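You operate a simulated robot arm through the tools that you are given. There is no shell and no other tool. Be economical: measure what you need, move in short steps, check, and stop when the job is done.

You run a simulated robot arm. Do the job below in one go: nothing can be reset, and whatever is moved stays where it is left.

Task
Fold the mirror flat, wipe the smudge off and raise it again.
Fine: use the blue cloth and put it back.

Only the result counts: the job must be done as asked and must still hold three seconds after the hand-in. Knocking over, shifting, dropping, spilling or breaking anything else fails it.

Robot
A 6-joint arm with a two-finger parallel gripper, fixed in place. Base frame: the origin is at the foot of the arm, x ahead of it, y to its left, z up; the work surface is at about z = 0.76. Readings come in m, degrees, newtons and seconds.
With the tool pointing down near the work surface it reaches from about 0.24 to 0.64 m from the base axis. Its first joint turns from -66.0 to 66.0 degrees. Payload 2.7 kg.
The tool frame sits at the grasp point between the pads (the TCP): z along the fingers, y along the line on which they close. The tips reach 0.023 m beyond it. Largest opening 0.094 m; finger width 0.038, thickness 0.01; the body of the gripper, 0.054 by 0.096 m, starts 0.039 m behind the TCP.
Orientation is that of the tool frame in the base frame, as [roll, pitch, yaw] about the fixed x, y, z axes, in that order (R = Rz(yaw) Ry(pitch) Rx(roll)). With the fingers straight down and closing along the base's y, the tool's x points along the base's -x, its y along +y and its z along -z.

Tools
- The arm moves only by the tool arm_command. Its argument "moves" is a list of rows, each an object (a shift or turn left out is 0, a gripper value left out holds the last) with "jaw": the gripper command, from -1 (shut) to 1 (fully open), values between in proportion; "linear": the shift along the tool's x, y, z in units of 50 mm (1.0 is 50 mm), a list of three; "delta_rot": the turn, a rotation vector about the tool's x, y, z in units of 8 degrees (1.0 is 8 degrees), a list of three. In form: [{"jaw": jaw, "linear": [dx, dy, dz], "delta_rot": [rx, ry, rz]}, ...]. A call has 1 to 20 rows; each row shifts and turns the commanded pose from where the row before left it, along the tool's axes as they then stand. A call with a number of a shift or a turn outside -1 to 1 is refused whole. A row lasts 0.2 s, in which the tool goes at most 0.05 m and 8.6 degrees; a call with a longer step from one row to the next is refused whole, and so is a gripper value outside its range. Where a pose cannot be reached the arm comes as near as it can. A force on the tool above 40 N (or 10 N above the force at the start of the call, whichever is more), or a blocked arm, ends the call early, and 0.2 s more pass. Each finger travels about 0.045 m/s and halts on what it meets, pressing with about 27 N; the grip force reading is that of the motor and also rises with nothing between the fingers. The clock runs only during rows and for 0.2 s after the last one: add rows that do not move to give the fingers time. The reply holds the time, the measured pose of the TCP, the force on the tool along the base axes, the opening and the grip force, in the units named above and with some noise.
- Cameras (640 x 400 px; columns grow to the right, rows downward): "scene" is fixed at [0.0785, -0.4332, 1.4143]; the picture's right is [0.75, -0.66, 0.00], its down [-0.33, -0.37, -0.87] and it looks along [0.57, 0.65, -0.50] (base axes); focal length 337 px, centre (320, 200). "wrist" rides on the gripper at [-0.039, 0, -0.044] in the tool frame; the picture's right is [0.00, -1.00, 0.00], its down [0.97, 0.00, -0.24] and it looks along [0.24, 0.00, 0.97] (tool axes); focal length 218 px, centre (320, 200).
- capture(camera): a new picture of that camera. It takes no simulated time.
- measure_at(camera, pixels): for up to 12 pixels [column, row] of the newest picture of that camera ("zoom" is the newest enlarged one), the place [x, y, z] in the base frame of the surface seen there, good to about 0.002 m. It takes no simulated time.
- enlarge(camera, box): a new picture of the part [left, top, right, bottom] of that camera's present view, enlarged. It takes no simulated time.
- hand_in(): hands the job in; it is judged then, once.

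Work in short steps. Measure before you move; look again where a grasp or a placing could have gone wrong, and mend it. You have 80 turns and 54 pictures in all, those below and enlarged ones among them. Open the gripper and draw the arm clear of the work before you hand the job in, unless the task says otherwise; then end with one line.

The tools are called after "Emit:" as name(argument=value, ...) on one line, values as JSON. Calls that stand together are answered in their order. arm_command: Moves the arm, as the interface text tells. Its arguments: {"type":"object","properties":{"moves":{"type":"array"}},"required":["moves"]} The other tools are called the same way: capture (camera) takes a picture; measure_at (camera, pixels) gives the place of the surface under pixels of a picture; enlarge (camera, box) takes an enlarged picture of a part of a camera's view; hand_in () hands the job in.

At the start:

```text
t: 0.0
eef_pos: [0.4694, 0.0749, 1.1514]
tool_rot: [180.0, -0.1, 180.0]
contact_force: [1.0, -0.2, 0.6]
opening: 0.0941
grip_force: 0.1
```

scene: 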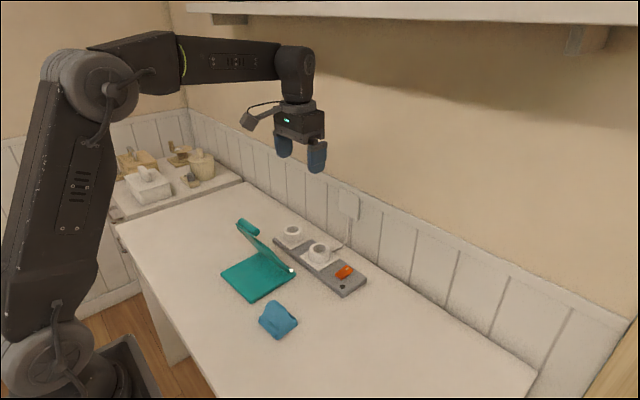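
wrist: 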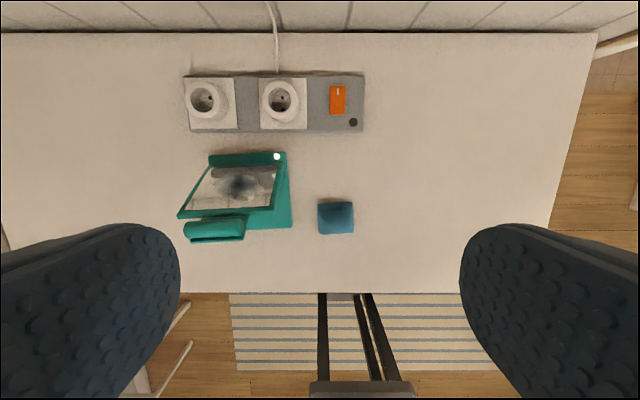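

The wrist view shows the teal mirror stand around (240,195), a smudge at (240,185) and the blue cloth at (335,217). I'll enlarge both views to see the details.

Emit:
enlarge(camera="scene", box=[200, 200, 380, 350])

Emit:
enlarge(camera="wrist", box=[160, 130, 380, 260])

```text
2.67 times, centred on (290, 275) of scene
```

zoom: 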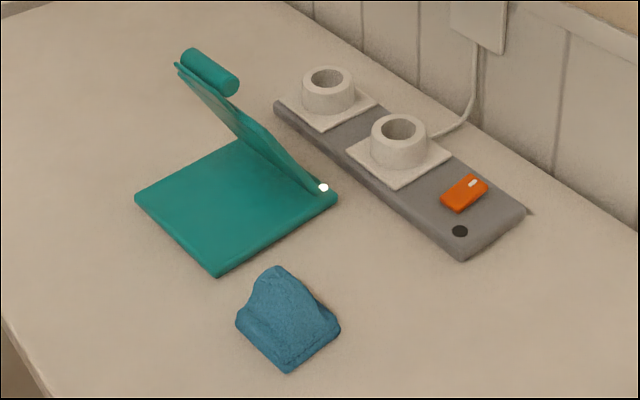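

```text
2.91 times, centred on (270, 195) of wrist
```

zoom: 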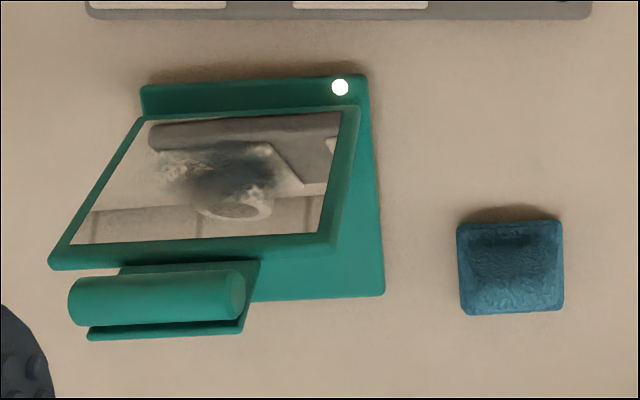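

I'll measure the mirror's corners, handle and base, plus the cloth, on the enlarged wrist picture.

Emit:
measure_at(camera="zoom", pixels=[[148, 98], [362, 84], [378, 288], [340, 88], [145, 122], [348, 112], [60, 262], [325, 248], [78, 298], [235, 292], [165, 330], [225, 180]])

Emit:
measure_at(camera="zoom", pixels=[[462, 228], [556, 226], [468, 310], [558, 305], [510, 235], [510, 250], [510, 270], [510, 290], [510, 305], [270, 295], [240, 330], [420, 200]])

```text
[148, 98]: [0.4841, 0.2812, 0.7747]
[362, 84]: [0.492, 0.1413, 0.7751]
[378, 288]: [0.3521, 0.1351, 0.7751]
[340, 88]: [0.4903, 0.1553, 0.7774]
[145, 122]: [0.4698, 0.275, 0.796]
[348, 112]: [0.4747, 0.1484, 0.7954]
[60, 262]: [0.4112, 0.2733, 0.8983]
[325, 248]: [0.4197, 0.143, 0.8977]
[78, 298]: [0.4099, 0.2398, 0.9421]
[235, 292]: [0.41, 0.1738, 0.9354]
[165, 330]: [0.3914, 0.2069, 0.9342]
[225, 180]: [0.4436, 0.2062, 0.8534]
```

```text
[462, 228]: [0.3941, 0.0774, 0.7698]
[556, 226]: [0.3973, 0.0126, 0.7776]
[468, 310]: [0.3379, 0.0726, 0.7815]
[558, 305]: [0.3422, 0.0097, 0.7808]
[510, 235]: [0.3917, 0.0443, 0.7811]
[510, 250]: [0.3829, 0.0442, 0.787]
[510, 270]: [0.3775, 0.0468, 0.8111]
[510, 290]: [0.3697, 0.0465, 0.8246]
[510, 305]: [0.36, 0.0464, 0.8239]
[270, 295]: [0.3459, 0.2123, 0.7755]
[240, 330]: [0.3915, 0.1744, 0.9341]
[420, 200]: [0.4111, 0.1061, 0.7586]
```

The mirror is tilted about 60° with its hinge near x=0.478, z=0.785, and the handle is at about (0.407, 0.207, 0.934). The cloth is around (0.367, 0.044), up to z 0.825. I'll close the fingers and go above the handle.

Emit:
arm_command(moves=[{"jaw": -1, "linear": [0.25, 0.52, 0.4]}, {"linear": [0.25, 0.52, 0.4]}, {"linear": [0.25, 0.52, 0.4]}, {"linear": [0.25, 0.52, 0.4]}, {"linear": [0.25, 0.52, 0.4]}, {}, {}])

Emit:
capture(camera="scene")

Emit:
capture(camera="wrist")

```text
t: 1.6
eef_pos: [0.4086, 0.2054, 1.0508]
tool_rot: [180.0, 0.0, 179.9]
contact_force: [0.0, 0.8, -0.2]
opening: 0.0
grip_force: 26.8
```

```text
49 pictures are left
```

scene: 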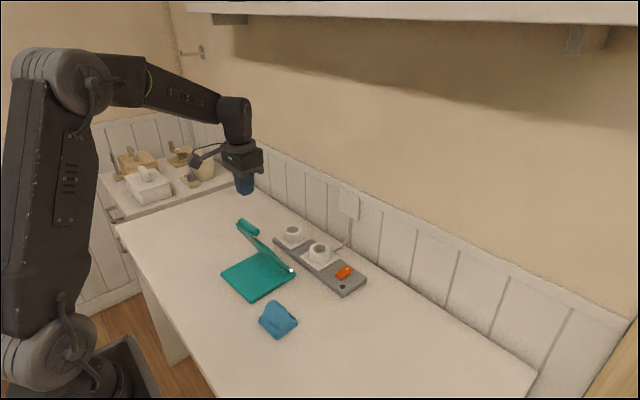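

```text
48 pictures are left
```

wrist: 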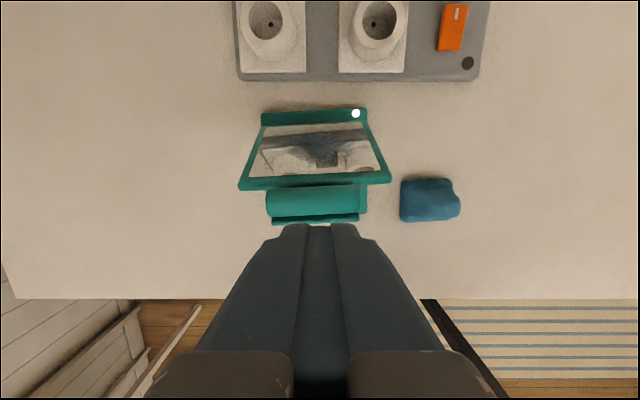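

The handle cylinder is at about (315,200), straight ahead and below the fingers. I'll descend to just over it and feel for contact.

Emit:
arm_command(moves=[{"linear": [0, 0, 0.7]}, {"linear": [0.05, 0, 0.6]}, {"linear": [0, 0, 0.2]}, {"linear": [0, 0, 0.2]}, {}])

Emit:
enlarge(camera="scene", box=[180, 150, 360, 300])

```text
t: 2.8
eef_pos: [0.4051, 0.2054, 0.9678]
tool_rot: [-180.0, -0.1, -179.9]
contact_force: [-1.0, 0.1, 0.4]
opening: 0.0
grip_force: 27.1
```

```text
2.67 times, centred on (270, 225) of scene
```

zoom: 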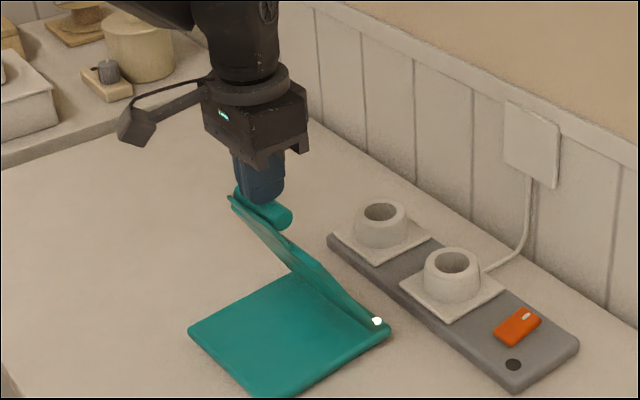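

The tip is about touching the top of the handle (230–290, 200 in the zoom). Now I'll follow the folding arc in small steps down to about 40°.

Emit:
arm_command(moves=[{"linear": [0.14, 0, 0.14]}, {"linear": [0.24, 0, 0.16]}, {"linear": [0.23, 0, 0.18]}, {"linear": [0.21, 0, 0.2]}, {}])

Emit:
enlarge(camera="scene", box=[180, 150, 360, 300])

```text
t: 3.3
eef_pos: [0.3965, 0.2042, 0.9608]
tool_rot: [179.8, 0.1, -179.9]
contact_force: [-1.8, -1.4, 5.5]
opening: 0.0
grip_force: 26.8
stopped in row 2: the force on the tool passed its limit (the readings are from after the stop); the commanded pose is now the measured one
```

```text
2.67 times, centred on (270, 225) of scene
```

zoom: 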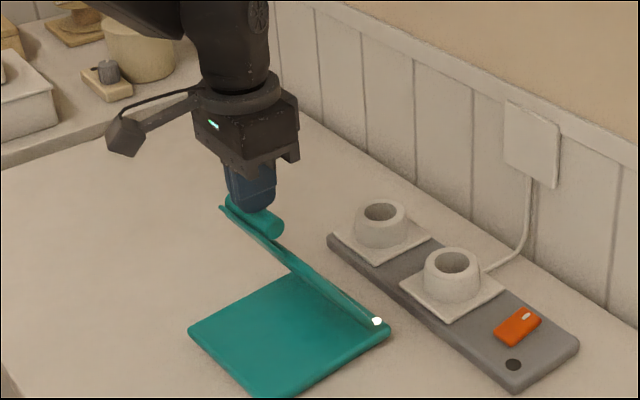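

It stopped on force, but the mirror has turned down a bit. I'll continue with finer steps.

Emit:
arm_command(moves=[{"linear": [0.1, 0, 0.06]}, {"linear": [0.1, 0, 0.07]}, {"linear": [0.1, 0, 0.07]}, {"linear": [0.1, 0, 0.08]}, {"linear": [0.1, 0, 0.08]}, {"linear": [0.1, 0, 0.09]}])

Emit:
enlarge(camera="scene", box=[180, 150, 360, 300])

```text
t: 4.7
eef_pos: [0.3646, 0.2052, 0.9375]
tool_rot: [-179.9, 0.0, -180.0]
contact_force: [-0.4, -0.1, 0.7]
opening: 0.0
grip_force: 27.3
```

```text
2.67 times, centred on (270, 225) of scene
```

zoom: 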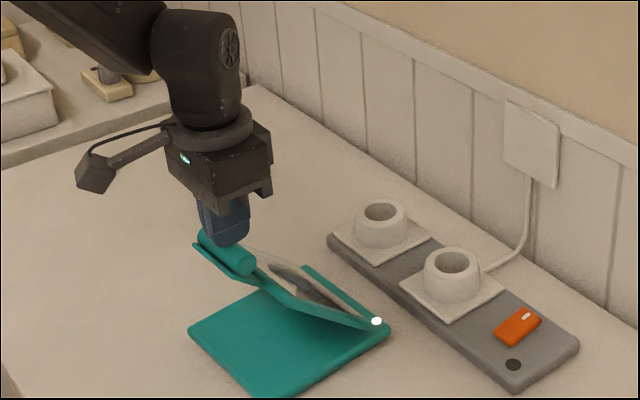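

It folded smoothly to around 35–40°. I'll continue along the arc toward flat.

Emit:
arm_command(moves=[{"linear": [0.1, 0, 0.12]}, {"linear": [0.1, 0, 0.13]}, {"linear": [0.1, 0, 0.14]}, {"linear": [0.1, 0, 0.14]}, {"linear": [0.1, 0, 0.15]}, {"linear": [0.08, 0, 0.15]}, {"linear": [0.08, 0, 0.15]}])

Emit:
enlarge(camera="scene", box=[180, 170, 360, 320])

```text
t: 6.3
eef_pos: [0.3303, 0.2054, 0.8877]
tool_rot: [179.9, 0.0, -179.8]
contact_force: [0.0, -0.1, 0.0]
opening: 0.0
grip_force: 27.2
```

```text
2.67 times, centred on (270, 245) of scene
```

zoom: 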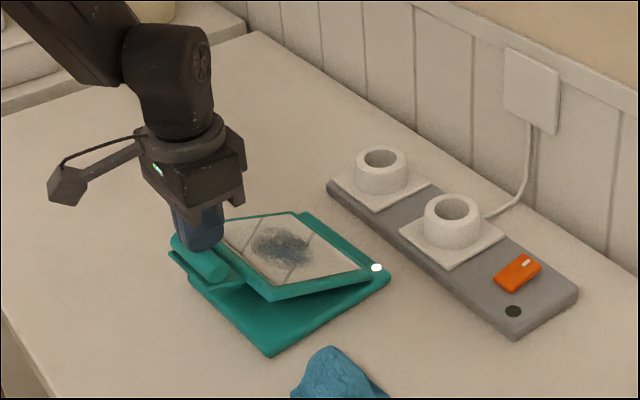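

The mirror is at about 15–20° now, with the smudge visible at (280,245). I'll press the last part down.

Emit:
arm_command(moves=[{"linear": [0.07, 0, 0.15]}, {"linear": [0.07, 0, 0.15]}, {"linear": [0.06, 0, 0.15]}, {"linear": [0.04, 0, 0.15]}, {"linear": [0.04, 0, 0.15]}, {"linear": [0.02, 0, 0.15]}, {"linear": [0.0, 0, 0.12]}, {"linear": [0.0, 0, 0.08]}])

Emit:
enlarge(camera="scene", box=[180, 190, 360, 340])

```text
t: 8.1
eef_pos: [0.3178, 0.205, 0.8349]
tool_rot: [-179.9, 0.1, -179.9]
contact_force: [-0.5, 0.4, 0.5]
opening: 0.0
grip_force: 27.5
```

```text
2.67 times, centred on (270, 265) of scene
```

zoom: 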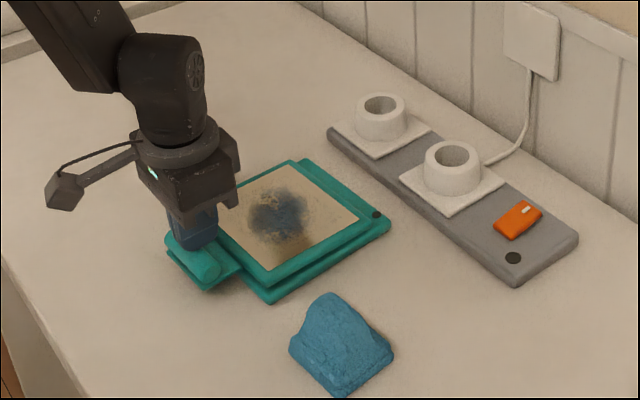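

The mirror looks flat and the indicator dot has gone dark. I'll press a few mm more to make sure it's seated, then lift off and look.

Emit:
arm_command(moves=[{"linear": [0, 0, 0.06]}, {"linear": [0, 0, 0.06]}, {}])

Emit:
arm_command(moves=[{"linear": [0, 0, -0.8]}, {"linear": [0, -0.3, -0.9]}, {"linear": [-0.3, -0.6, -0.6]}, {"linear": [-0.3, -0.7, -0.5]}, {}])

Emit:
capture(camera="wrist")

```text
t: 8.9
eef_pos: [0.3167, 0.2038, 0.8284]
tool_rot: [179.9, 0.1, -179.9]
contact_force: [0.3, -0.7, 0.5]
opening: 0.0
grip_force: 27.0
```

```text
t: 10.1
eef_pos: [0.3465, 0.1259, 0.9675]
tool_rot: [179.9, 0.1, -179.9]
contact_force: [0.4, -0.3, -0.3]
opening: 0.0
grip_force: 26.9
```

```text
42 pictures are left
```

wrist: 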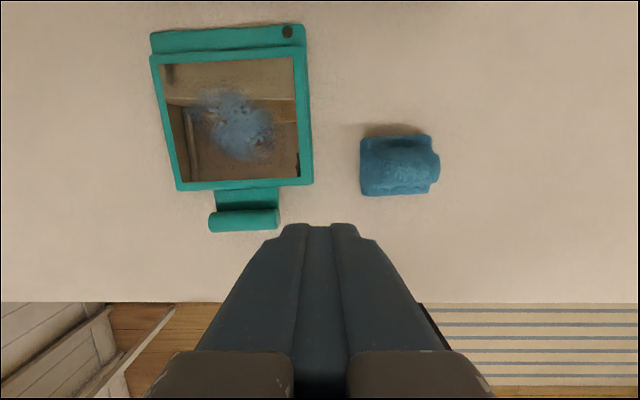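

The mirror is flat with the smudge around (238,122) and the handle at (245,220). I'll measure those and the cloth.

Emit:
enlarge(camera="wrist", box=[130, 10, 330, 240])

Emit:
measure_at(camera="wrist", pixels=[[192, 110], [275, 125], [225, 90], [245, 160], [158, 60], [302, 58], [180, 186], [308, 180], [212, 222], [276, 222], [245, 215], [245, 200]])

Emit:
measure_at(camera="wrist", pixels=[[364, 145], [430, 140], [364, 190], [430, 190], [437, 165], [400, 145], [400, 155], [400, 165], [400, 175], [400, 185], [400, 192], [375, 170]])

```text
1.74 times, centred on (230, 125) of wrist
```

zoom: 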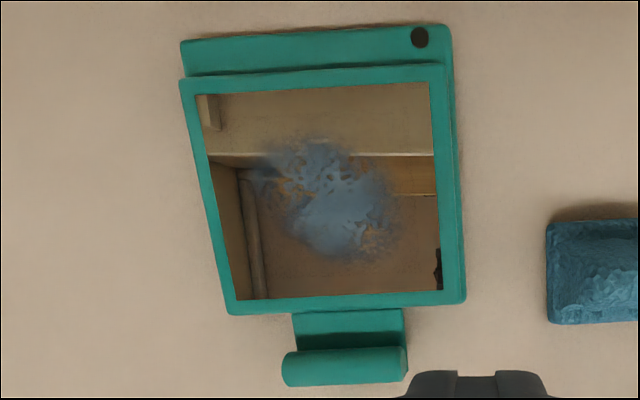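

```text
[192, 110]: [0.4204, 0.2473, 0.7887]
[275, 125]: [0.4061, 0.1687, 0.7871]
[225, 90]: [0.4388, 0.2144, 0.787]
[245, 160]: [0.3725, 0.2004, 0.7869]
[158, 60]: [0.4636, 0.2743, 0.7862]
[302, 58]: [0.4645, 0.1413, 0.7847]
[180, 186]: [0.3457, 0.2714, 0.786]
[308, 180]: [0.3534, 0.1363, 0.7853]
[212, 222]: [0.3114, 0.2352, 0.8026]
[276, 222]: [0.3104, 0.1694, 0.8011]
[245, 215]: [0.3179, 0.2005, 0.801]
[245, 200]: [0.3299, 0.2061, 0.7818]
```

```text
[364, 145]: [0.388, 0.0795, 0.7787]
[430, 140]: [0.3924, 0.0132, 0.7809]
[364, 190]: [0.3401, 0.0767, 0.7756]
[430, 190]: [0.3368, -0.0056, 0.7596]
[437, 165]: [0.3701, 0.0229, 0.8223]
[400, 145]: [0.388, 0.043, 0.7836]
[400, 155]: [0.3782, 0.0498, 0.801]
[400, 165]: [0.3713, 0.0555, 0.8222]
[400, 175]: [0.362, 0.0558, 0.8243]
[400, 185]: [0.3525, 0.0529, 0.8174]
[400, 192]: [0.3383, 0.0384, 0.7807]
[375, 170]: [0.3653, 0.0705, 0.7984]
```

The smudge spans roughly x 0.37–0.44, y 0.165–0.25 at z 0.787. The cloth has a ridge along y at x≈0.362. I'll go above the cloth, turn 90° to close along x, and half-open the gripper.

Emit:
arm_command(moves=[{"jaw": 0.4, "linear": [-0.1, -0.54, 0]}, {"linear": [-0.1, -0.54, 0]}, {"linear": [-0.1, -0.54, 0]}, {"delta_rot": [0, 0, 1]}, {"delta_rot": [0, 0, 1]}, {"delta_rot": [0, 0, 1]}, {"delta_rot": [0, 0, 1]}, {"delta_rot": [0, 0, 1]}, {"delta_rot": [0, 0, 1]}, {"delta_rot": [0, 0, 1]}, {"delta_rot": [0, 0, 1]}, {"delta_rot": [0, 0, 1]}, {"delta_rot": [0, 0, 1]}, {"delta_rot": [0, 0, 1]}, {"delta_rot": [0, 0, 0.25]}, {}])

Emit:
capture(camera="wrist")

Emit:
enlarge(camera="scene", box=[200, 220, 360, 350])

```text
t: 13.5
eef_pos: [0.361, 0.0438, 0.9681]
tool_rot: [180.0, -0.1, 90.0]
contact_force: [0.1, -0.1, 0.5]
opening: 0.0654
grip_force: 0.1
```

```text
40 pictures are left
```

wrist: 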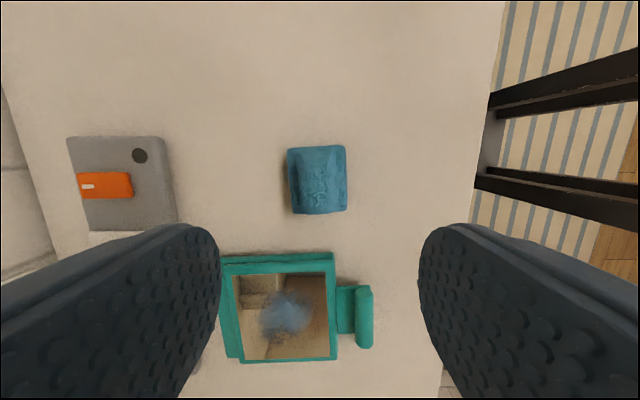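

```text
3.08 times, centred on (280, 285) of scene
```

zoom: 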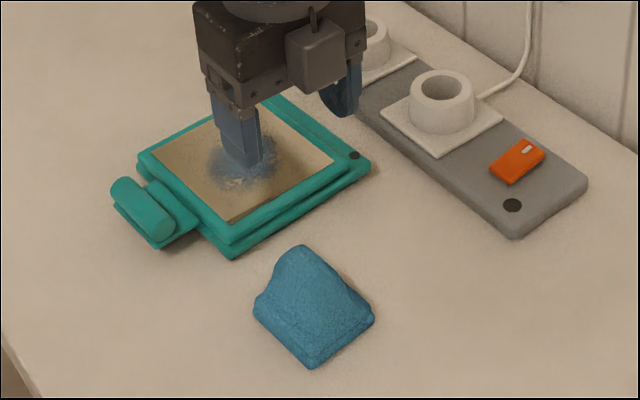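

I'll zoom on the cloth (315,180) and measure its height profile.

Emit:
enlarge(camera="wrist", box=[270, 135, 366, 225])

Emit:
measure_at(camera="wrist", pixels=[[292, 180], [298, 180], [304, 180], [310, 180], [316, 180], [322, 180], [328, 180], [334, 180], [340, 180], [345, 180], [318, 152], [318, 160]])

Emit:
measure_at(camera="wrist", pixels=[[298, 160], [306, 160], [314, 160], [322, 160], [330, 160], [340, 160], [298, 205], [306, 205], [314, 205], [322, 205], [330, 205], [340, 205]])

```text
4.44 times, centred on (318, 180) of wrist
```

zoom: 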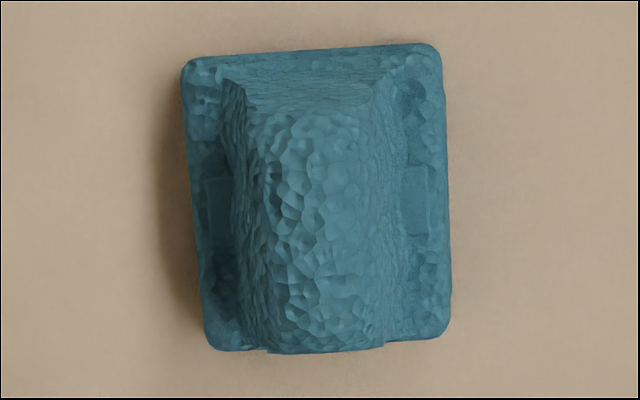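

```text
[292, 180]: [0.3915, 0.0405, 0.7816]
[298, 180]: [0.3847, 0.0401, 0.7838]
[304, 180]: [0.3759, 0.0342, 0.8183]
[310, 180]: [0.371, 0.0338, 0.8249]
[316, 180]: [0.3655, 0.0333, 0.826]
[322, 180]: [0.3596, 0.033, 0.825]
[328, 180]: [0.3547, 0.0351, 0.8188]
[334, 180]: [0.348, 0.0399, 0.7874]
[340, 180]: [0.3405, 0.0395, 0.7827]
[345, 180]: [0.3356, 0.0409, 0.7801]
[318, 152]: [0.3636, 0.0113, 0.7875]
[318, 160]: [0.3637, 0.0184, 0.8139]
```

```text
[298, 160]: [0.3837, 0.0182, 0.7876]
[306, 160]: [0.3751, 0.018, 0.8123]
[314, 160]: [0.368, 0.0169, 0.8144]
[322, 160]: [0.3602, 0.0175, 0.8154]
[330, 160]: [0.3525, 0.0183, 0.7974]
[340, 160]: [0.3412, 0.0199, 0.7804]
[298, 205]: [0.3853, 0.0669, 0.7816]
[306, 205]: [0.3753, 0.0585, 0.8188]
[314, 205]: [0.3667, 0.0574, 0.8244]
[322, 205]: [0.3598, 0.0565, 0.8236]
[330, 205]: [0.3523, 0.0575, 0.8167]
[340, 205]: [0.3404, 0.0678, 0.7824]
```

The ridge is centred at x≈0.364, 26 mm thick, top at 0.826, pad top at 0.782, and turned about 3° counter-clockwise. I'll align and descend to TCP z≈0.811.

Emit:
arm_command(moves=[{"linear": [0, 0.06, 0.8], "delta_rot": [0, 0, -0.38]}, {"linear": [0, 0, 0.8]}, {"linear": [0, 0, 0.8]}, {"linear": [0, 0, 0.5]}, {"linear": [0, 0, 0.2]}, {}])

Emit:
enlarge(camera="scene", box=[200, 230, 360, 360])

```text
t: 14.9
eef_pos: [0.3642, 0.0432, 0.8143]
tool_rot: [179.9, -0.2, 93.2]
contact_force: [0.6, 0.2, -0.9]
opening: 0.066
grip_force: 0.1
```

```text
3.08 times, centred on (280, 295) of scene
```

zoom: 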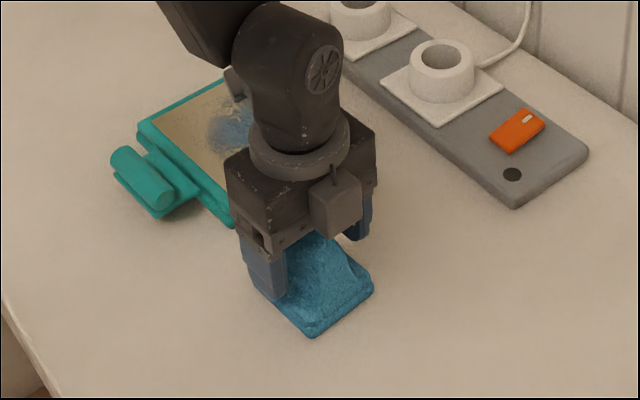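

The fingers straddle the ridge, so I'll close them on it.

Emit:
arm_command(moves=[{"jaw": -1}, {}, {}, {}, {}])

Emit:
arm_command(moves=[{"linear": [0, 0, -0.4]}, {"linear": [0, 0, -0.8]}, {}])

Emit:
enlarge(camera="scene", box=[200, 220, 360, 350])

Emit:
capture(camera="wrist")

```text
t: 16.1
eef_pos: [0.3649, 0.0443, 0.8136]
tool_rot: [179.9, 0.0, 93.1]
contact_force: [-0.5, -0.1, 0.8]
opening: 0.0255
grip_force: 26.8
```

```text
t: 16.9
eef_pos: [0.3637, 0.043, 0.8745]
tool_rot: [180.0, 0.0, 93.1]
contact_force: [0.1, -0.2, -0.8]
opening: 0.0256
grip_force: 27.4
```

```text
3.08 times, centred on (280, 285) of scene
```

zoom: 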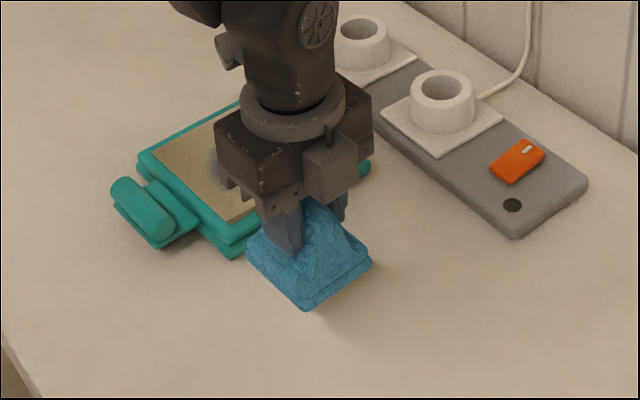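

```text
35 pictures are left
```

wrist: 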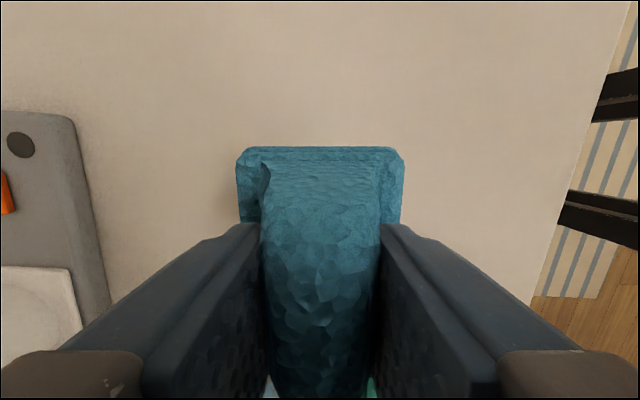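

The cloth is held (opening 25.6 mm). I'll carry it above the smudge centre (0.405, 0.205) and lower it towards contact, expected at TCP z≈0.842.

Emit:
arm_command(moves=[{"linear": [0.8, 0.247, 0]}, {"linear": [0.8, 0.247, 0]}, {"linear": [0.8, 0.247, 0]}, {"linear": [0.8, 0.247, 0]}, {}, {"linear": [0, 0, 0.3]}, {"linear": [0, 0, 0.2]}, {"linear": [0, 0, 0.06]}, {"linear": [0, 0, 0.06]}, {}])

Emit:
enlarge(camera="scene", box=[200, 200, 360, 330])

```text
t: 19.1
eef_pos: [0.405, 0.2059, 0.8422]
tool_rot: [179.9, 0.0, 93.1]
contact_force: [-0.5, -0.3, -1.6]
opening: 0.0256
grip_force: 27.0
```

```text
3.08 times, centred on (280, 265) of scene
```

zoom: 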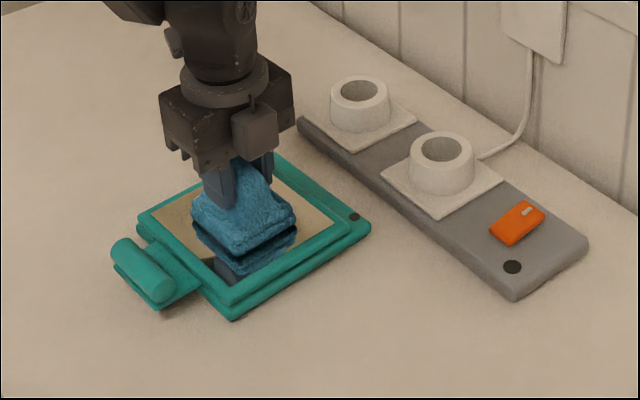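

The reflection shows a small gap still, with no contact force yet. I'll lower in 1.5 mm steps.

Emit:
arm_command(moves=[{"linear": [0, 0, 0.03]}, {"linear": [0, 0, 0.03]}, {"linear": [0, 0, 0.03]}, {}])

Emit:
enlarge(camera="scene", box=[240, 230, 320, 300])

```text
t: 20.1
eef_pos: [0.405, 0.2057, 0.8385]
tool_rot: [179.7, -0.1, 93.0]
contact_force: [-10.0, -4.5, 34.9]
opening: 0.0258
grip_force: 27.4
```

```text
5.71 times, centred on (280, 265) of scene
```

zoom: 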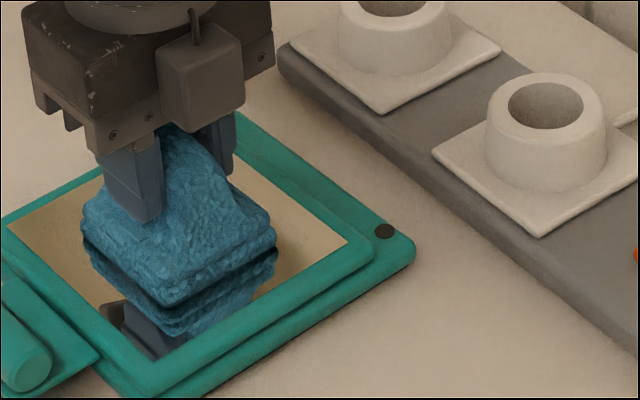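

Contact force is 35 N, so I'll ease back about 1.5 mm for a light press.

Emit:
arm_command(moves=[{"linear": [0, 0, -0.03]}, {}])

```text
t: 20.7
eef_pos: [0.4067, 0.2076, 0.8403]
tool_rot: [179.7, -0.1, 93.1]
contact_force: [-0.6, 1.2, 17.8]
opening: 0.0257
grip_force: 26.7
```

The press is 18 N, so I'll ease off half a millimetre more and make a raster of small strokes across the smudge.

Emit:
arm_command(moves=[{"linear": [0, 0, -0.012]}, {"linear": [0.2, 0, 0]}, {"linear": [0.2, 0, 0]}, {"linear": [0.1, 0, 0]}, {"linear": [-0.25, 0, 0]}, {"linear": [-0.25, 0, 0]}, {"linear": [-0.25, 0, 0]}, {"linear": [-0.25, 0, 0]}, {"linear": [0.25, 0, 0]}, {"linear": [0.25, 0, 0]}, {}])

Emit:
enlarge(camera="scene", box=[200, 200, 360, 330])

```text
t: 23.1
eef_pos: [0.4048, 0.2071, 0.8393]
tool_rot: [-180.0, 0.0, 93.1]
contact_force: [-0.8, -5.2, 10.6]
opening: 0.0257
grip_force: 27.1
```

```text
3.08 times, centred on (280, 265) of scene
```

zoom: 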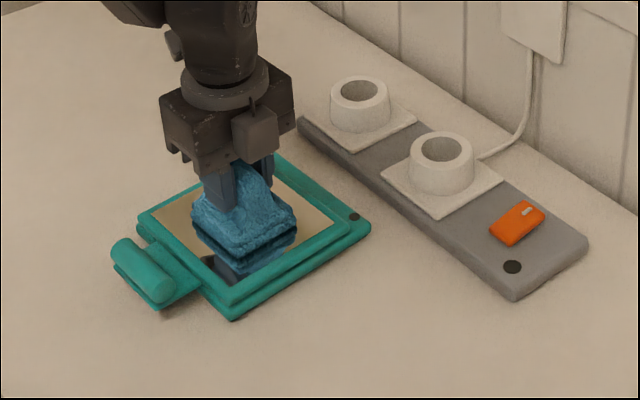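

About 10 N of pressure, the base hasn't moved, and the strokes worked. I'll do the strokes offset ±20 mm in x.

Emit:
arm_command(moves=[{"linear": [0, 0.2, 0]}, {"linear": [0, 0.2, 0]}, {"linear": [0.25, 0, 0]}, {"linear": [0.25, 0, 0]}, {"linear": [-0.25, 0, 0]}, {"linear": [-0.25, 0, 0]}, {"linear": [-0.25, 0, 0]}, {"linear": [-0.25, 0, 0]}, {"linear": [0, -0.2, 0]}, {"linear": [0, -0.2, 0]}, {"linear": [0, -0.2, 0]}, {"linear": [0, -0.2, 0]}, {"linear": [0.25, 0, 0]}, {"linear": [0.25, 0, 0]}, {"linear": [0.25, 0, 0]}, {"linear": [0.25, 0, 0]}, {"linear": [-0.25, 0.2, 0]}, {"linear": [-0.25, 0.2, 0]}, {}])

Emit:
arm_command(moves=[{"linear": [0, 0, -0.3]}, {"linear": [-0.3, 0, -0.8]}, {"linear": [-0.9, 0, -0.3]}, {"linear": [-0.9, 0, 0]}, {"linear": [-0.9, 0, 0]}, {}])

Emit:
enlarge(camera="scene", box=[200, 200, 360, 330])

Emit:
capture(camera="wrist")

```text
t: 27.1
eef_pos: [0.4055, 0.2064, 0.8399]
tool_rot: [179.9, -0.1, 93.1]
contact_force: [-1.2, 1.3, 3.5]
opening: 0.0257
grip_force: 26.6
```

```text
t: 28.5
eef_pos: [0.4139, 0.0553, 0.9112]
tool_rot: [179.9, 0.0, 93.2]
contact_force: [-0.7, 0.2, 0.3]
opening: 0.0253
grip_force: 27.2
```

```text
3.08 times, centred on (280, 265) of scene
```

zoom: 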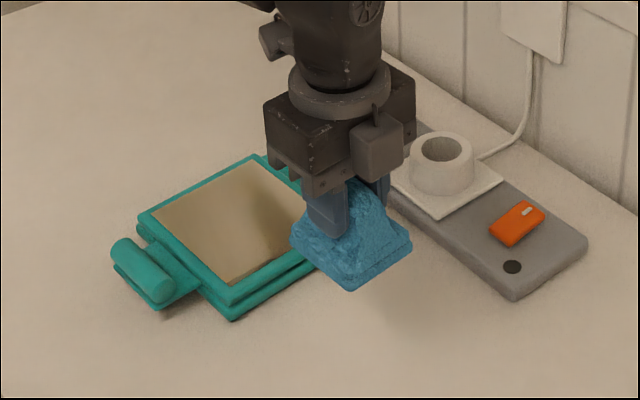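

```text
30 pictures are left
```

wrist: 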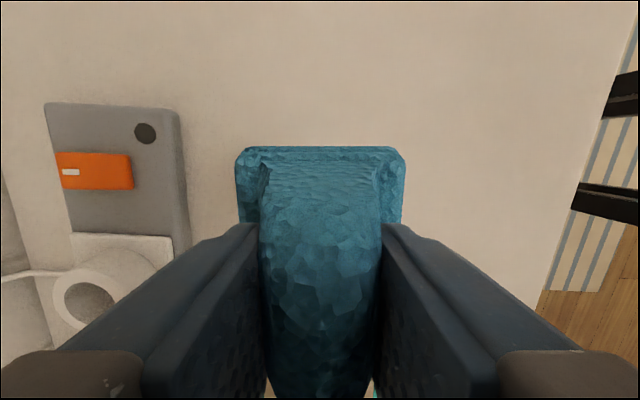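

The glass looks clean. I'll hover over the cloth's home spot (0.364, 0.0435) and check the mirror before putting the cloth down.

Emit:
arm_command(moves=[{"linear": [-0.1, -0.5, 0]}, {"linear": [-0.1, -0.5, 0]}, {}])

Emit:
enlarge(camera="scene", box=[220, 220, 310, 300])

```text
t: 29.3
eef_pos: [0.3633, 0.0437, 0.9095]
tool_rot: [179.9, 0.0, 93.0]
contact_force: [-0.6, -0.1, 0.1]
opening: 0.0254
grip_force: 26.9
```

```text
5.00 times, centred on (265, 260) of scene
```

zoom: 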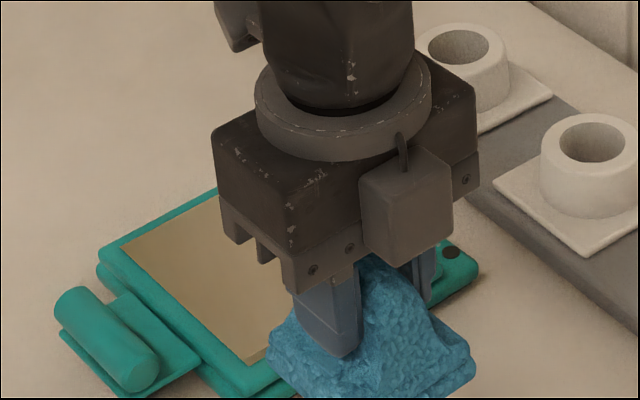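

The mirror is clean where visible. I'll lower the cloth onto its home spot, slowly at the end.

Emit:
arm_command(moves=[{"linear": [0, 0.015, 0.7]}, {"linear": [0, 0, 0.7]}, {"linear": [0, 0, 0.3]}, {"linear": [0, 0, 0.1]}, {"linear": [0, 0, 0.06]}, {}])

Emit:
enlarge(camera="scene", box=[200, 230, 360, 360])

```text
t: 30.7
eef_pos: [0.3649, 0.0442, 0.8166]
tool_rot: [179.9, 0.0, 93.2]
contact_force: [0.8, 0.5, -1.1]
opening: 0.0254
grip_force: 26.5
```

```text
3.08 times, centred on (280, 295) of scene
```

zoom: 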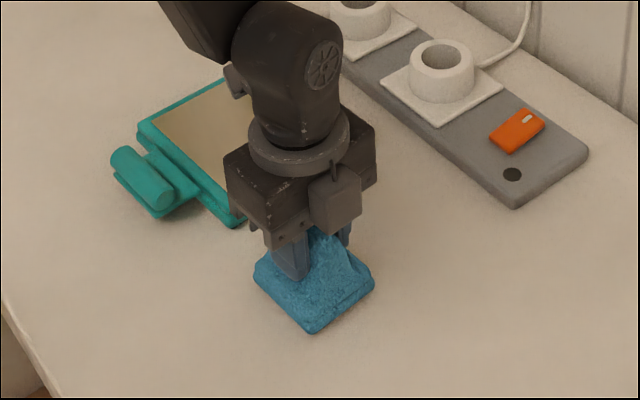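

It needs about 2–3 mm more. I'll lower in small steps to contact.

Emit:
arm_command(moves=[{"linear": [0, 0, 0.025]}, {"linear": [0, 0, 0.025]}, {}])

```text
t: 31.5
eef_pos: [0.364, 0.0448, 0.8143]
tool_rot: [179.9, 0.0, 93.1]
contact_force: [-0.3, 0.0, -0.9]
opening: 0.0254
grip_force: 27.3
```

Emit:
arm_command(moves=[{"linear": [0, 0, 0.02]}, {"linear": [0, 0, 0.012]}, {}])

```text
t: 32.3
eef_pos: [0.3648, 0.0435, 0.8133]
tool_rot: [179.9, 0.0, 93.1]
contact_force: [0.2, 0.3, 0.3]
opening: 0.0254
grip_force: 27.1
```

The height matches the original grasp height, so the cloth is on the table. I'll open to 65 mm and rise straight up.

Emit:
arm_command(moves=[{"jaw": 0.4}, {}, {}, {}, {"linear": [0, 0, -0.3]}, {"linear": [0, 0, -0.8]}, {"linear": [0, 0, -0.8]}, {"linear": [0, 0, -0.8]}, {}])

Emit:
capture(camera="wrist")

Emit:
enlarge(camera="scene", box=[200, 220, 360, 350])

```text
t: 34.3
eef_pos: [0.3653, 0.0441, 0.9492]
tool_rot: [179.9, 0.0, 93.1]
contact_force: [-0.4, 0.8, -0.3]
opening: 0.0662
grip_force: 0.1
```

```text
27 pictures are left
```

wrist: 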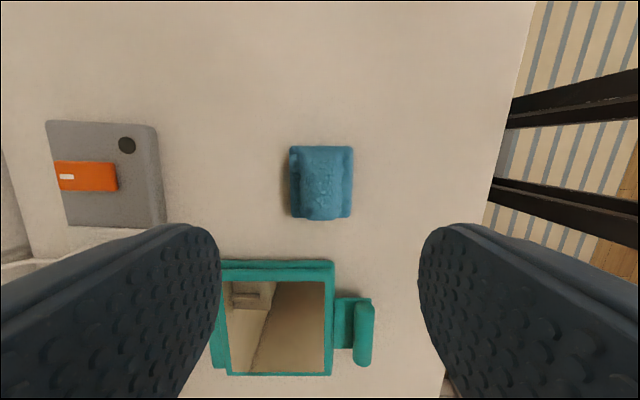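

```text
3.08 times, centred on (280, 285) of scene
```

zoom: 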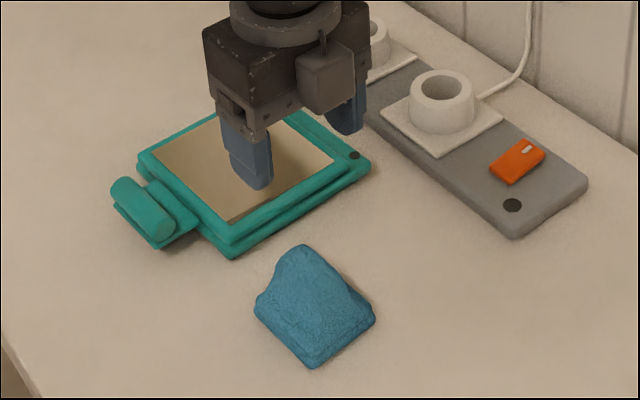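

The cloth is back in place and the mirror is clean and still flat. Next I'll go above the handle (363,335 in the wrist view), with a narrower opening of about 40 mm.

Emit:
arm_command(moves=[{"jaw": -0.15, "linear": [0.81, -0.213, 0]}, {"linear": [0.81, -0.213, 0]}, {"linear": [0.81, -0.213, 0.2]}, {"linear": [0.81, -0.213, 0.5]}, {}, {}])

Emit:
capture(camera="wrist")

```text
t: 35.7
eef_pos: [0.3145, 0.2044, 0.9123]
tool_rot: [179.9, 0.0, 93.2]
contact_force: [1.0, 0.7, -0.3]
opening: 0.0399
grip_force: 0.2
```

```text
25 pictures are left
```

wrist: 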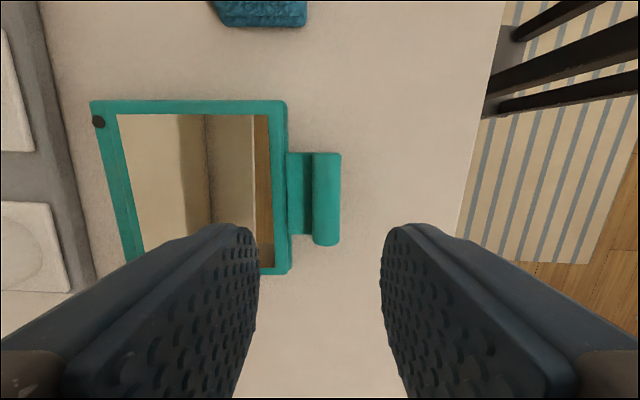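

The handle spans (312–341, 153–246), so I'll measure its profile.

Emit:
measure_at(camera="wrist", pixels=[[292, 200], [305, 200], [314, 200], [320, 200], [327, 200], [334, 200], [339, 200], [343, 200], [327, 158], [327, 240], [283, 200], [300, 230]])

```text
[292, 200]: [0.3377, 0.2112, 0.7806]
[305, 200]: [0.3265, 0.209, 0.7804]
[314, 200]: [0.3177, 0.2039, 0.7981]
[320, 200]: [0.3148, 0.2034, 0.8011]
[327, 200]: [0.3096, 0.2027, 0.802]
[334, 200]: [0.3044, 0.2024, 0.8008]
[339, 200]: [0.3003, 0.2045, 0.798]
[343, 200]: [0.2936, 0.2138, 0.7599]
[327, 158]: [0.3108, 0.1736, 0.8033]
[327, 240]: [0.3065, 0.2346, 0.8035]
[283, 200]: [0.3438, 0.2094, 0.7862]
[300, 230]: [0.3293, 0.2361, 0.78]
```

The cylinder is centred at (0.309, 0.204, 0.791) with radius 11 mm, above a tab at z 0.78. I'll descend to TCP z≈0.808 and grip it.

Emit:
arm_command(moves=[{"linear": [0, -0.11, 0.7]}, {"linear": [0, 0, 0.7]}, {"linear": [0, 0, 0.4]}, {"linear": [0, 0, 0.2]}, {"linear": [0, 0, 0.08]}, {}])

Emit:
enlarge(camera="scene", box=[190, 200, 320, 310])

```text
t: 37.1
eef_pos: [0.3079, 0.2034, 0.8071]
tool_rot: [179.9, -0.1, 93.1]
contact_force: [0.6, -0.2, 0.2]
opening: 0.04
grip_force: 0.1
```

```text
3.64 times, centred on (255, 255) of scene
```

zoom: 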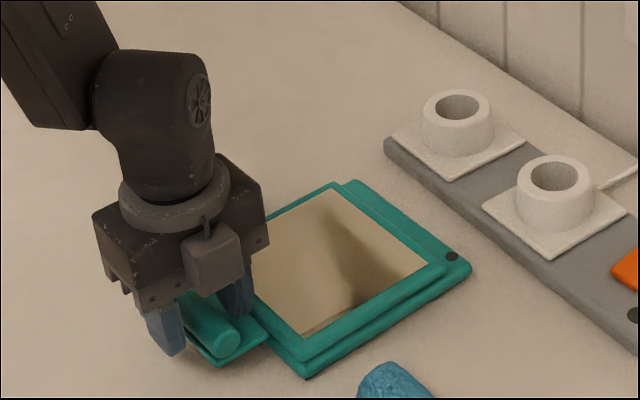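

The fingers straddle the handle with no contact. I'll close on it, then start raising along the arc, turning the tool with the mirror.

Emit:
arm_command(moves=[{"jaw": -1}, {}, {}, {}])

Emit:
arm_command(moves=[{"linear": [0, 0.021, -0.118], "delta_rot": [0.25, 0, 0]}, {"linear": [0, 0.021, -0.118], "delta_rot": [0.25, 0, 0]}, {"linear": [0, 0.021, -0.118], "delta_rot": [0.25, 0, 0]}, {"linear": [0, 0.021, -0.118], "delta_rot": [0.25, 0, 0]}, {}])

Emit:
enlarge(camera="scene", box=[190, 200, 320, 310])

```text
t: 38.1
eef_pos: [0.3074, 0.2034, 0.8094]
tool_rot: [179.9, 0.0, 93.2]
contact_force: [2.7, 0.3, 0.5]
opening: 0.0209
grip_force: 27.3
```

```text
t: 39.3
eef_pos: [0.3131, 0.2039, 0.8322]
tool_rot: [-171.9, 0.0, 93.0]
contact_force: [-3.2, -0.8, 0.6]
opening: 0.0209
grip_force: 27.2
```

```text
3.64 times, centred on (255, 255) of scene
```

zoom: 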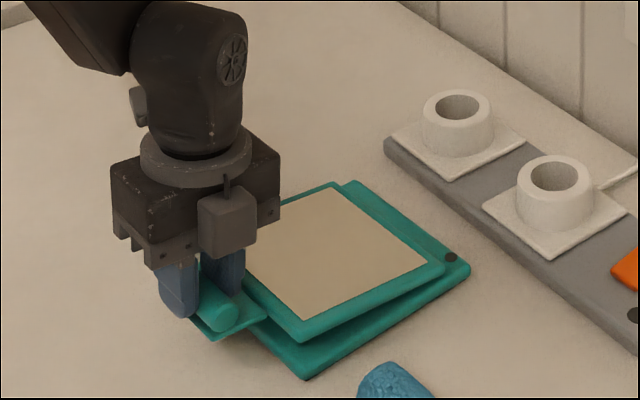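

The mirror is lifting with the handle, now at about 8°, with low forces. I'll go on another 24°.

Emit:
arm_command(moves=[{"linear": [0, 0.042, -0.235], "delta_rot": [0.5, 0, 0]}, {"linear": [0, 0.042, -0.235], "delta_rot": [0.5, 0, 0]}, {"linear": [0, 0.042, -0.235], "delta_rot": [0.5, 0, 0]}, {"linear": [0, 0.042, -0.235], "delta_rot": [0.5, 0, 0]}, {"linear": [0, 0.042, -0.235], "delta_rot": [0.5, 0, 0]}, {"linear": [0, 0.042, -0.235], "delta_rot": [0.5, 0, 0]}, {}])

Emit:
capture(camera="scene")

```text
t: 40.9
eef_pos: [0.347, 0.2052, 0.8954]
tool_rot: [-148.0, 0.0, 93.1]
contact_force: [2.5, -3.4, 0.3]
opening: 0.0205
grip_force: 27.3
```

```text
22 pictures are left
```

scene: 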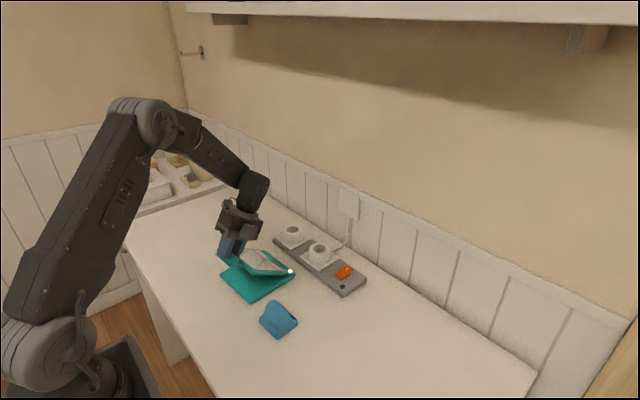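

At 32°, the indicator dot is lit again and the arm has room. I'll continue to about 52°.

Emit:
arm_command(moves=[{"linear": [0, 0.042, -0.235], "delta_rot": [0.5, 0, 0]}, {"linear": [0, 0.042, -0.235], "delta_rot": [0.5, 0, 0]}, {"linear": [0, 0.042, -0.235], "delta_rot": [0.5, 0, 0]}, {"linear": [0, 0.042, -0.235], "delta_rot": [0.5, 0, 0]}, {"linear": [0, 0.042, -0.235], "delta_rot": [0.5, 0, 0]}, {}])

Emit:
enlarge(camera="scene", box=[160, 140, 340, 310])

```text
t: 42.3
eef_pos: [0.3935, 0.2086, 0.9339]
tool_rot: [-128.0, -0.1, 93.1]
contact_force: [-0.7, 0.2, 1.0]
opening: 0.0207
grip_force: 27.0
```

```text
2.35 times, centred on (250, 225) of scene
```

zoom: 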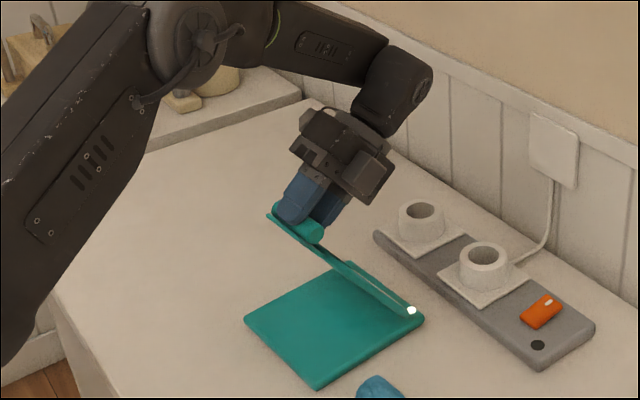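

At 52° with small forces. The starting angle was about 61°, so I'll go about 10° further.

Emit:
arm_command(moves=[{"linear": [0, 0.042, -0.235], "delta_rot": [0.5, 0, 0]}, {"linear": [0, 0.042, -0.235], "delta_rot": [0.5, 0, 0]}, {"linear": [0, 0.021, -0.118], "delta_rot": [0.25, 0, 0]}, {}])

Emit:
enlarge(camera="scene", box=[160, 140, 340, 310])

```text
t: 43.3
eef_pos: [0.3815, 0.1987, 0.928]
tool_rot: [-118.2, 0.0, 93.1]
contact_force: [1.2, 2.1, 0.4]
opening: 0.0213
grip_force: 26.7
out of reach, approached as far as the arm can: row 2, 3
```

```text
2.35 times, centred on (250, 225) of scene
```

zoom: 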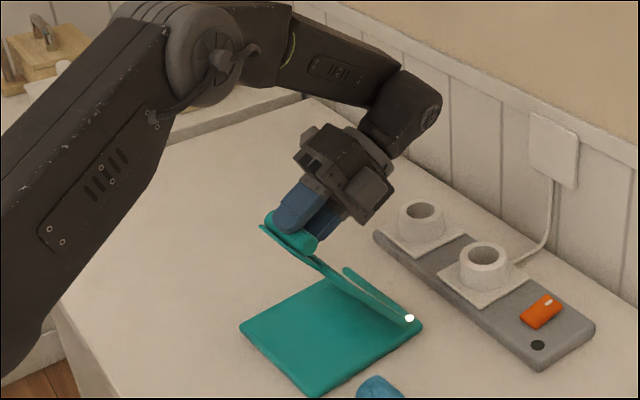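

Rows 2 and 3 were out of reach, so the arm sagged to (0.3815, 0.199) and the base may have been tugged slightly. I'll turn the tool back a few degrees to get within reach again and see where it goes.

Emit:
arm_command(moves=[{"delta_rot": [-0.25, 0, 0]}, {"delta_rot": [-0.25, 0, 0]}])

Emit:
enlarge(camera="scene", box=[160, 140, 340, 310])

```text
t: 43.9
eef_pos: [0.3805, 0.1975, 0.9309]
tool_rot: [-122.1, 0.0, 93.1]
contact_force: [-3.1, -0.4, 5.0]
opening: 0.0208
grip_force: 27.1
```

```text
2.35 times, centred on (250, 225) of scene
```

zoom: 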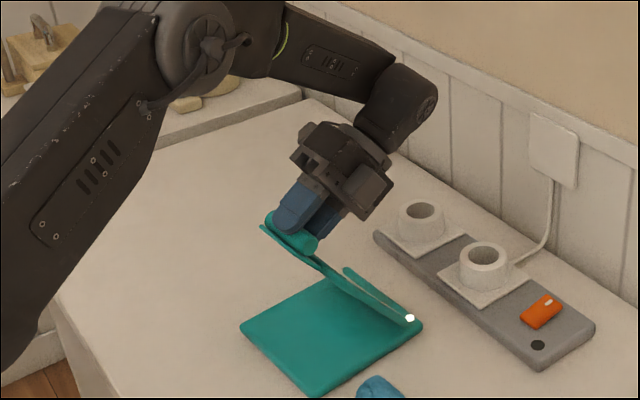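

The commanded pose was reset to the measured one. I'll check whether the base moved by measuring its corners and the dot against the original values.

Emit:
measure_at(camera="zoom", pixels=[[410, 318], [417, 328], [246, 329], [313, 386], [320, 340], [278, 230], [312, 245], [285, 243]])

```text
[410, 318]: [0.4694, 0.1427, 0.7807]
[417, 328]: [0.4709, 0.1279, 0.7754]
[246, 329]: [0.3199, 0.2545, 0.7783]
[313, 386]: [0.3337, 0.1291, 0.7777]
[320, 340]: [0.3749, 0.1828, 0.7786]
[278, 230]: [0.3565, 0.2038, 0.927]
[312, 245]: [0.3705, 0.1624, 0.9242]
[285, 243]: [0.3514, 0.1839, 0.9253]
```

The base has been dragged by about (-0.021, -0.013): the dot is now at (0.469, 0.143), and it was at (0.490, 0.155). I'll release the handle, back off along the fingers while turning the tool upright, and then push the base back precisely.

Emit:
arm_command(moves=[{"jaw": -0.1}, {}, {}, {}])

Emit:
arm_command(moves=[{"linear": [0, 0, -0.1], "delta_rot": [-0.4, 0, 0]}, {"linear": [0, 0, -0.15], "delta_rot": [-0.4, 0, 0]}, {"linear": [0, 0, -0.2], "delta_rot": [-0.3, 0, 0]}, {}])

Emit:
enlarge(camera="scene", box=[180, 160, 320, 300])

```text
t: 44.9
eef_pos: [0.3808, 0.1982, 0.9287]
tool_rot: [-122.0, 0.0, 93.1]
contact_force: [1.4, -0.1, 0.5]
opening: 0.0421
grip_force: 0.0
```

```text
t: 45.9
eef_pos: [0.399, 0.1989, 0.9416]
tool_rot: [-131.1, 0.0, 93.1]
contact_force: [0.5, -0.5, 0.2]
opening: 0.0422
grip_force: 0.1
```

```text
2.86 times, centred on (250, 230) of scene
```

zoom: 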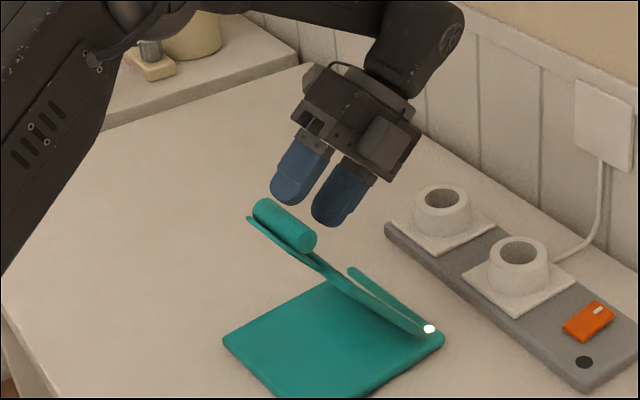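

The fingers are clear and the mirror holds by itself. I'll retreat further, turn the tool upright, shut the fingers and look.

Emit:
arm_command(moves=[{"linear": [0, 0, -0.6], "delta_rot": [-0.6, 0, 0]}, {"linear": [0, 0, -0.8], "delta_rot": [-0.9, 0, 0]}, {"linear": [0, 0, -0.6], "delta_rot": [-0.9, 0, 0], "jaw": -1}, {"linear": [0, 0, -0.5], "delta_rot": [-0.9, 0, 0]}, {"linear": [0, 0, -0.3], "delta_rot": [-0.9, 0, 0]}, {"linear": [0, 0, -0.2], "delta_rot": [-0.9, 0, 0]}, {"delta_rot": [-0.9, 0, 0]}, {"delta_rot": [-0.11, 0, 0]}, {}])

Emit:
capture(camera="wrist")

Emit:
enlarge(camera="scene", box=[180, 170, 380, 350])

```text
t: 47.9
eef_pos: [0.4881, 0.2034, 1.059]
tool_rot: [-179.8, 0.0, 93.1]
contact_force: [-0.8, -0.3, 0.4]
opening: 0.0001
grip_force: 26.8
```

```text
17 pictures are left
```

wrist: 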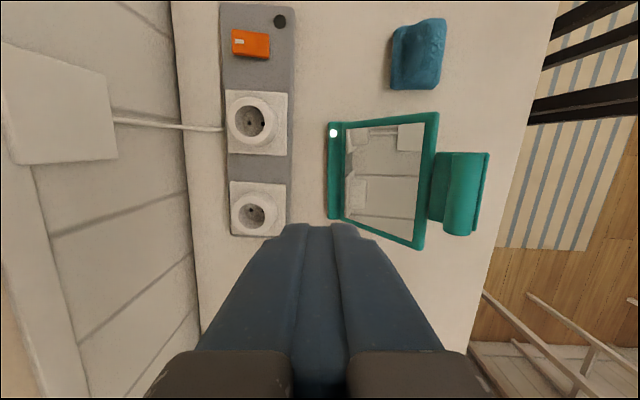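

```text
2.22 times, centred on (280, 260) of scene
```

zoom: 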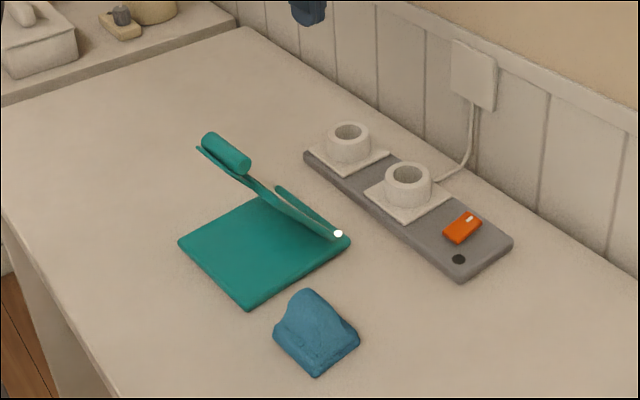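

A clear view now. I'll measure the dot, the base corners, the mirror angle and the cloth.

Emit:
measure_at(camera="zoom", pixels=[[338, 234], [346, 243], [184, 243], [247, 301], [215, 270], [220, 145], [205, 155], [240, 170]])

Emit:
measure_at(camera="wrist", pixels=[[333, 133], [331, 124], [331, 217], [341, 124], [341, 217], [433, 118], [420, 245], [460, 195], [487, 155], [474, 234]])

```text
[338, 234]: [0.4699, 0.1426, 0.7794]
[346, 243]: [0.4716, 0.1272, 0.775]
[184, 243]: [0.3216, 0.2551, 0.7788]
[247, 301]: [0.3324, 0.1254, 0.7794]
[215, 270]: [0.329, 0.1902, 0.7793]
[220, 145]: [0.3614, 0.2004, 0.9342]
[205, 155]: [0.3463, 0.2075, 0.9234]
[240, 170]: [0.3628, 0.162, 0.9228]
```

```text
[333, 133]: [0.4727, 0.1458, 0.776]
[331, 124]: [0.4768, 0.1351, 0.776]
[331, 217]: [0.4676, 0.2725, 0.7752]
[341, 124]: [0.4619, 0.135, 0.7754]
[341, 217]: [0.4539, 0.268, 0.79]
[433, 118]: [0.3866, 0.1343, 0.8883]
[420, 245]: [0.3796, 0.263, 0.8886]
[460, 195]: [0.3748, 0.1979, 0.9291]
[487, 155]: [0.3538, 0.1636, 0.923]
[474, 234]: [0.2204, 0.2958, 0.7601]
```

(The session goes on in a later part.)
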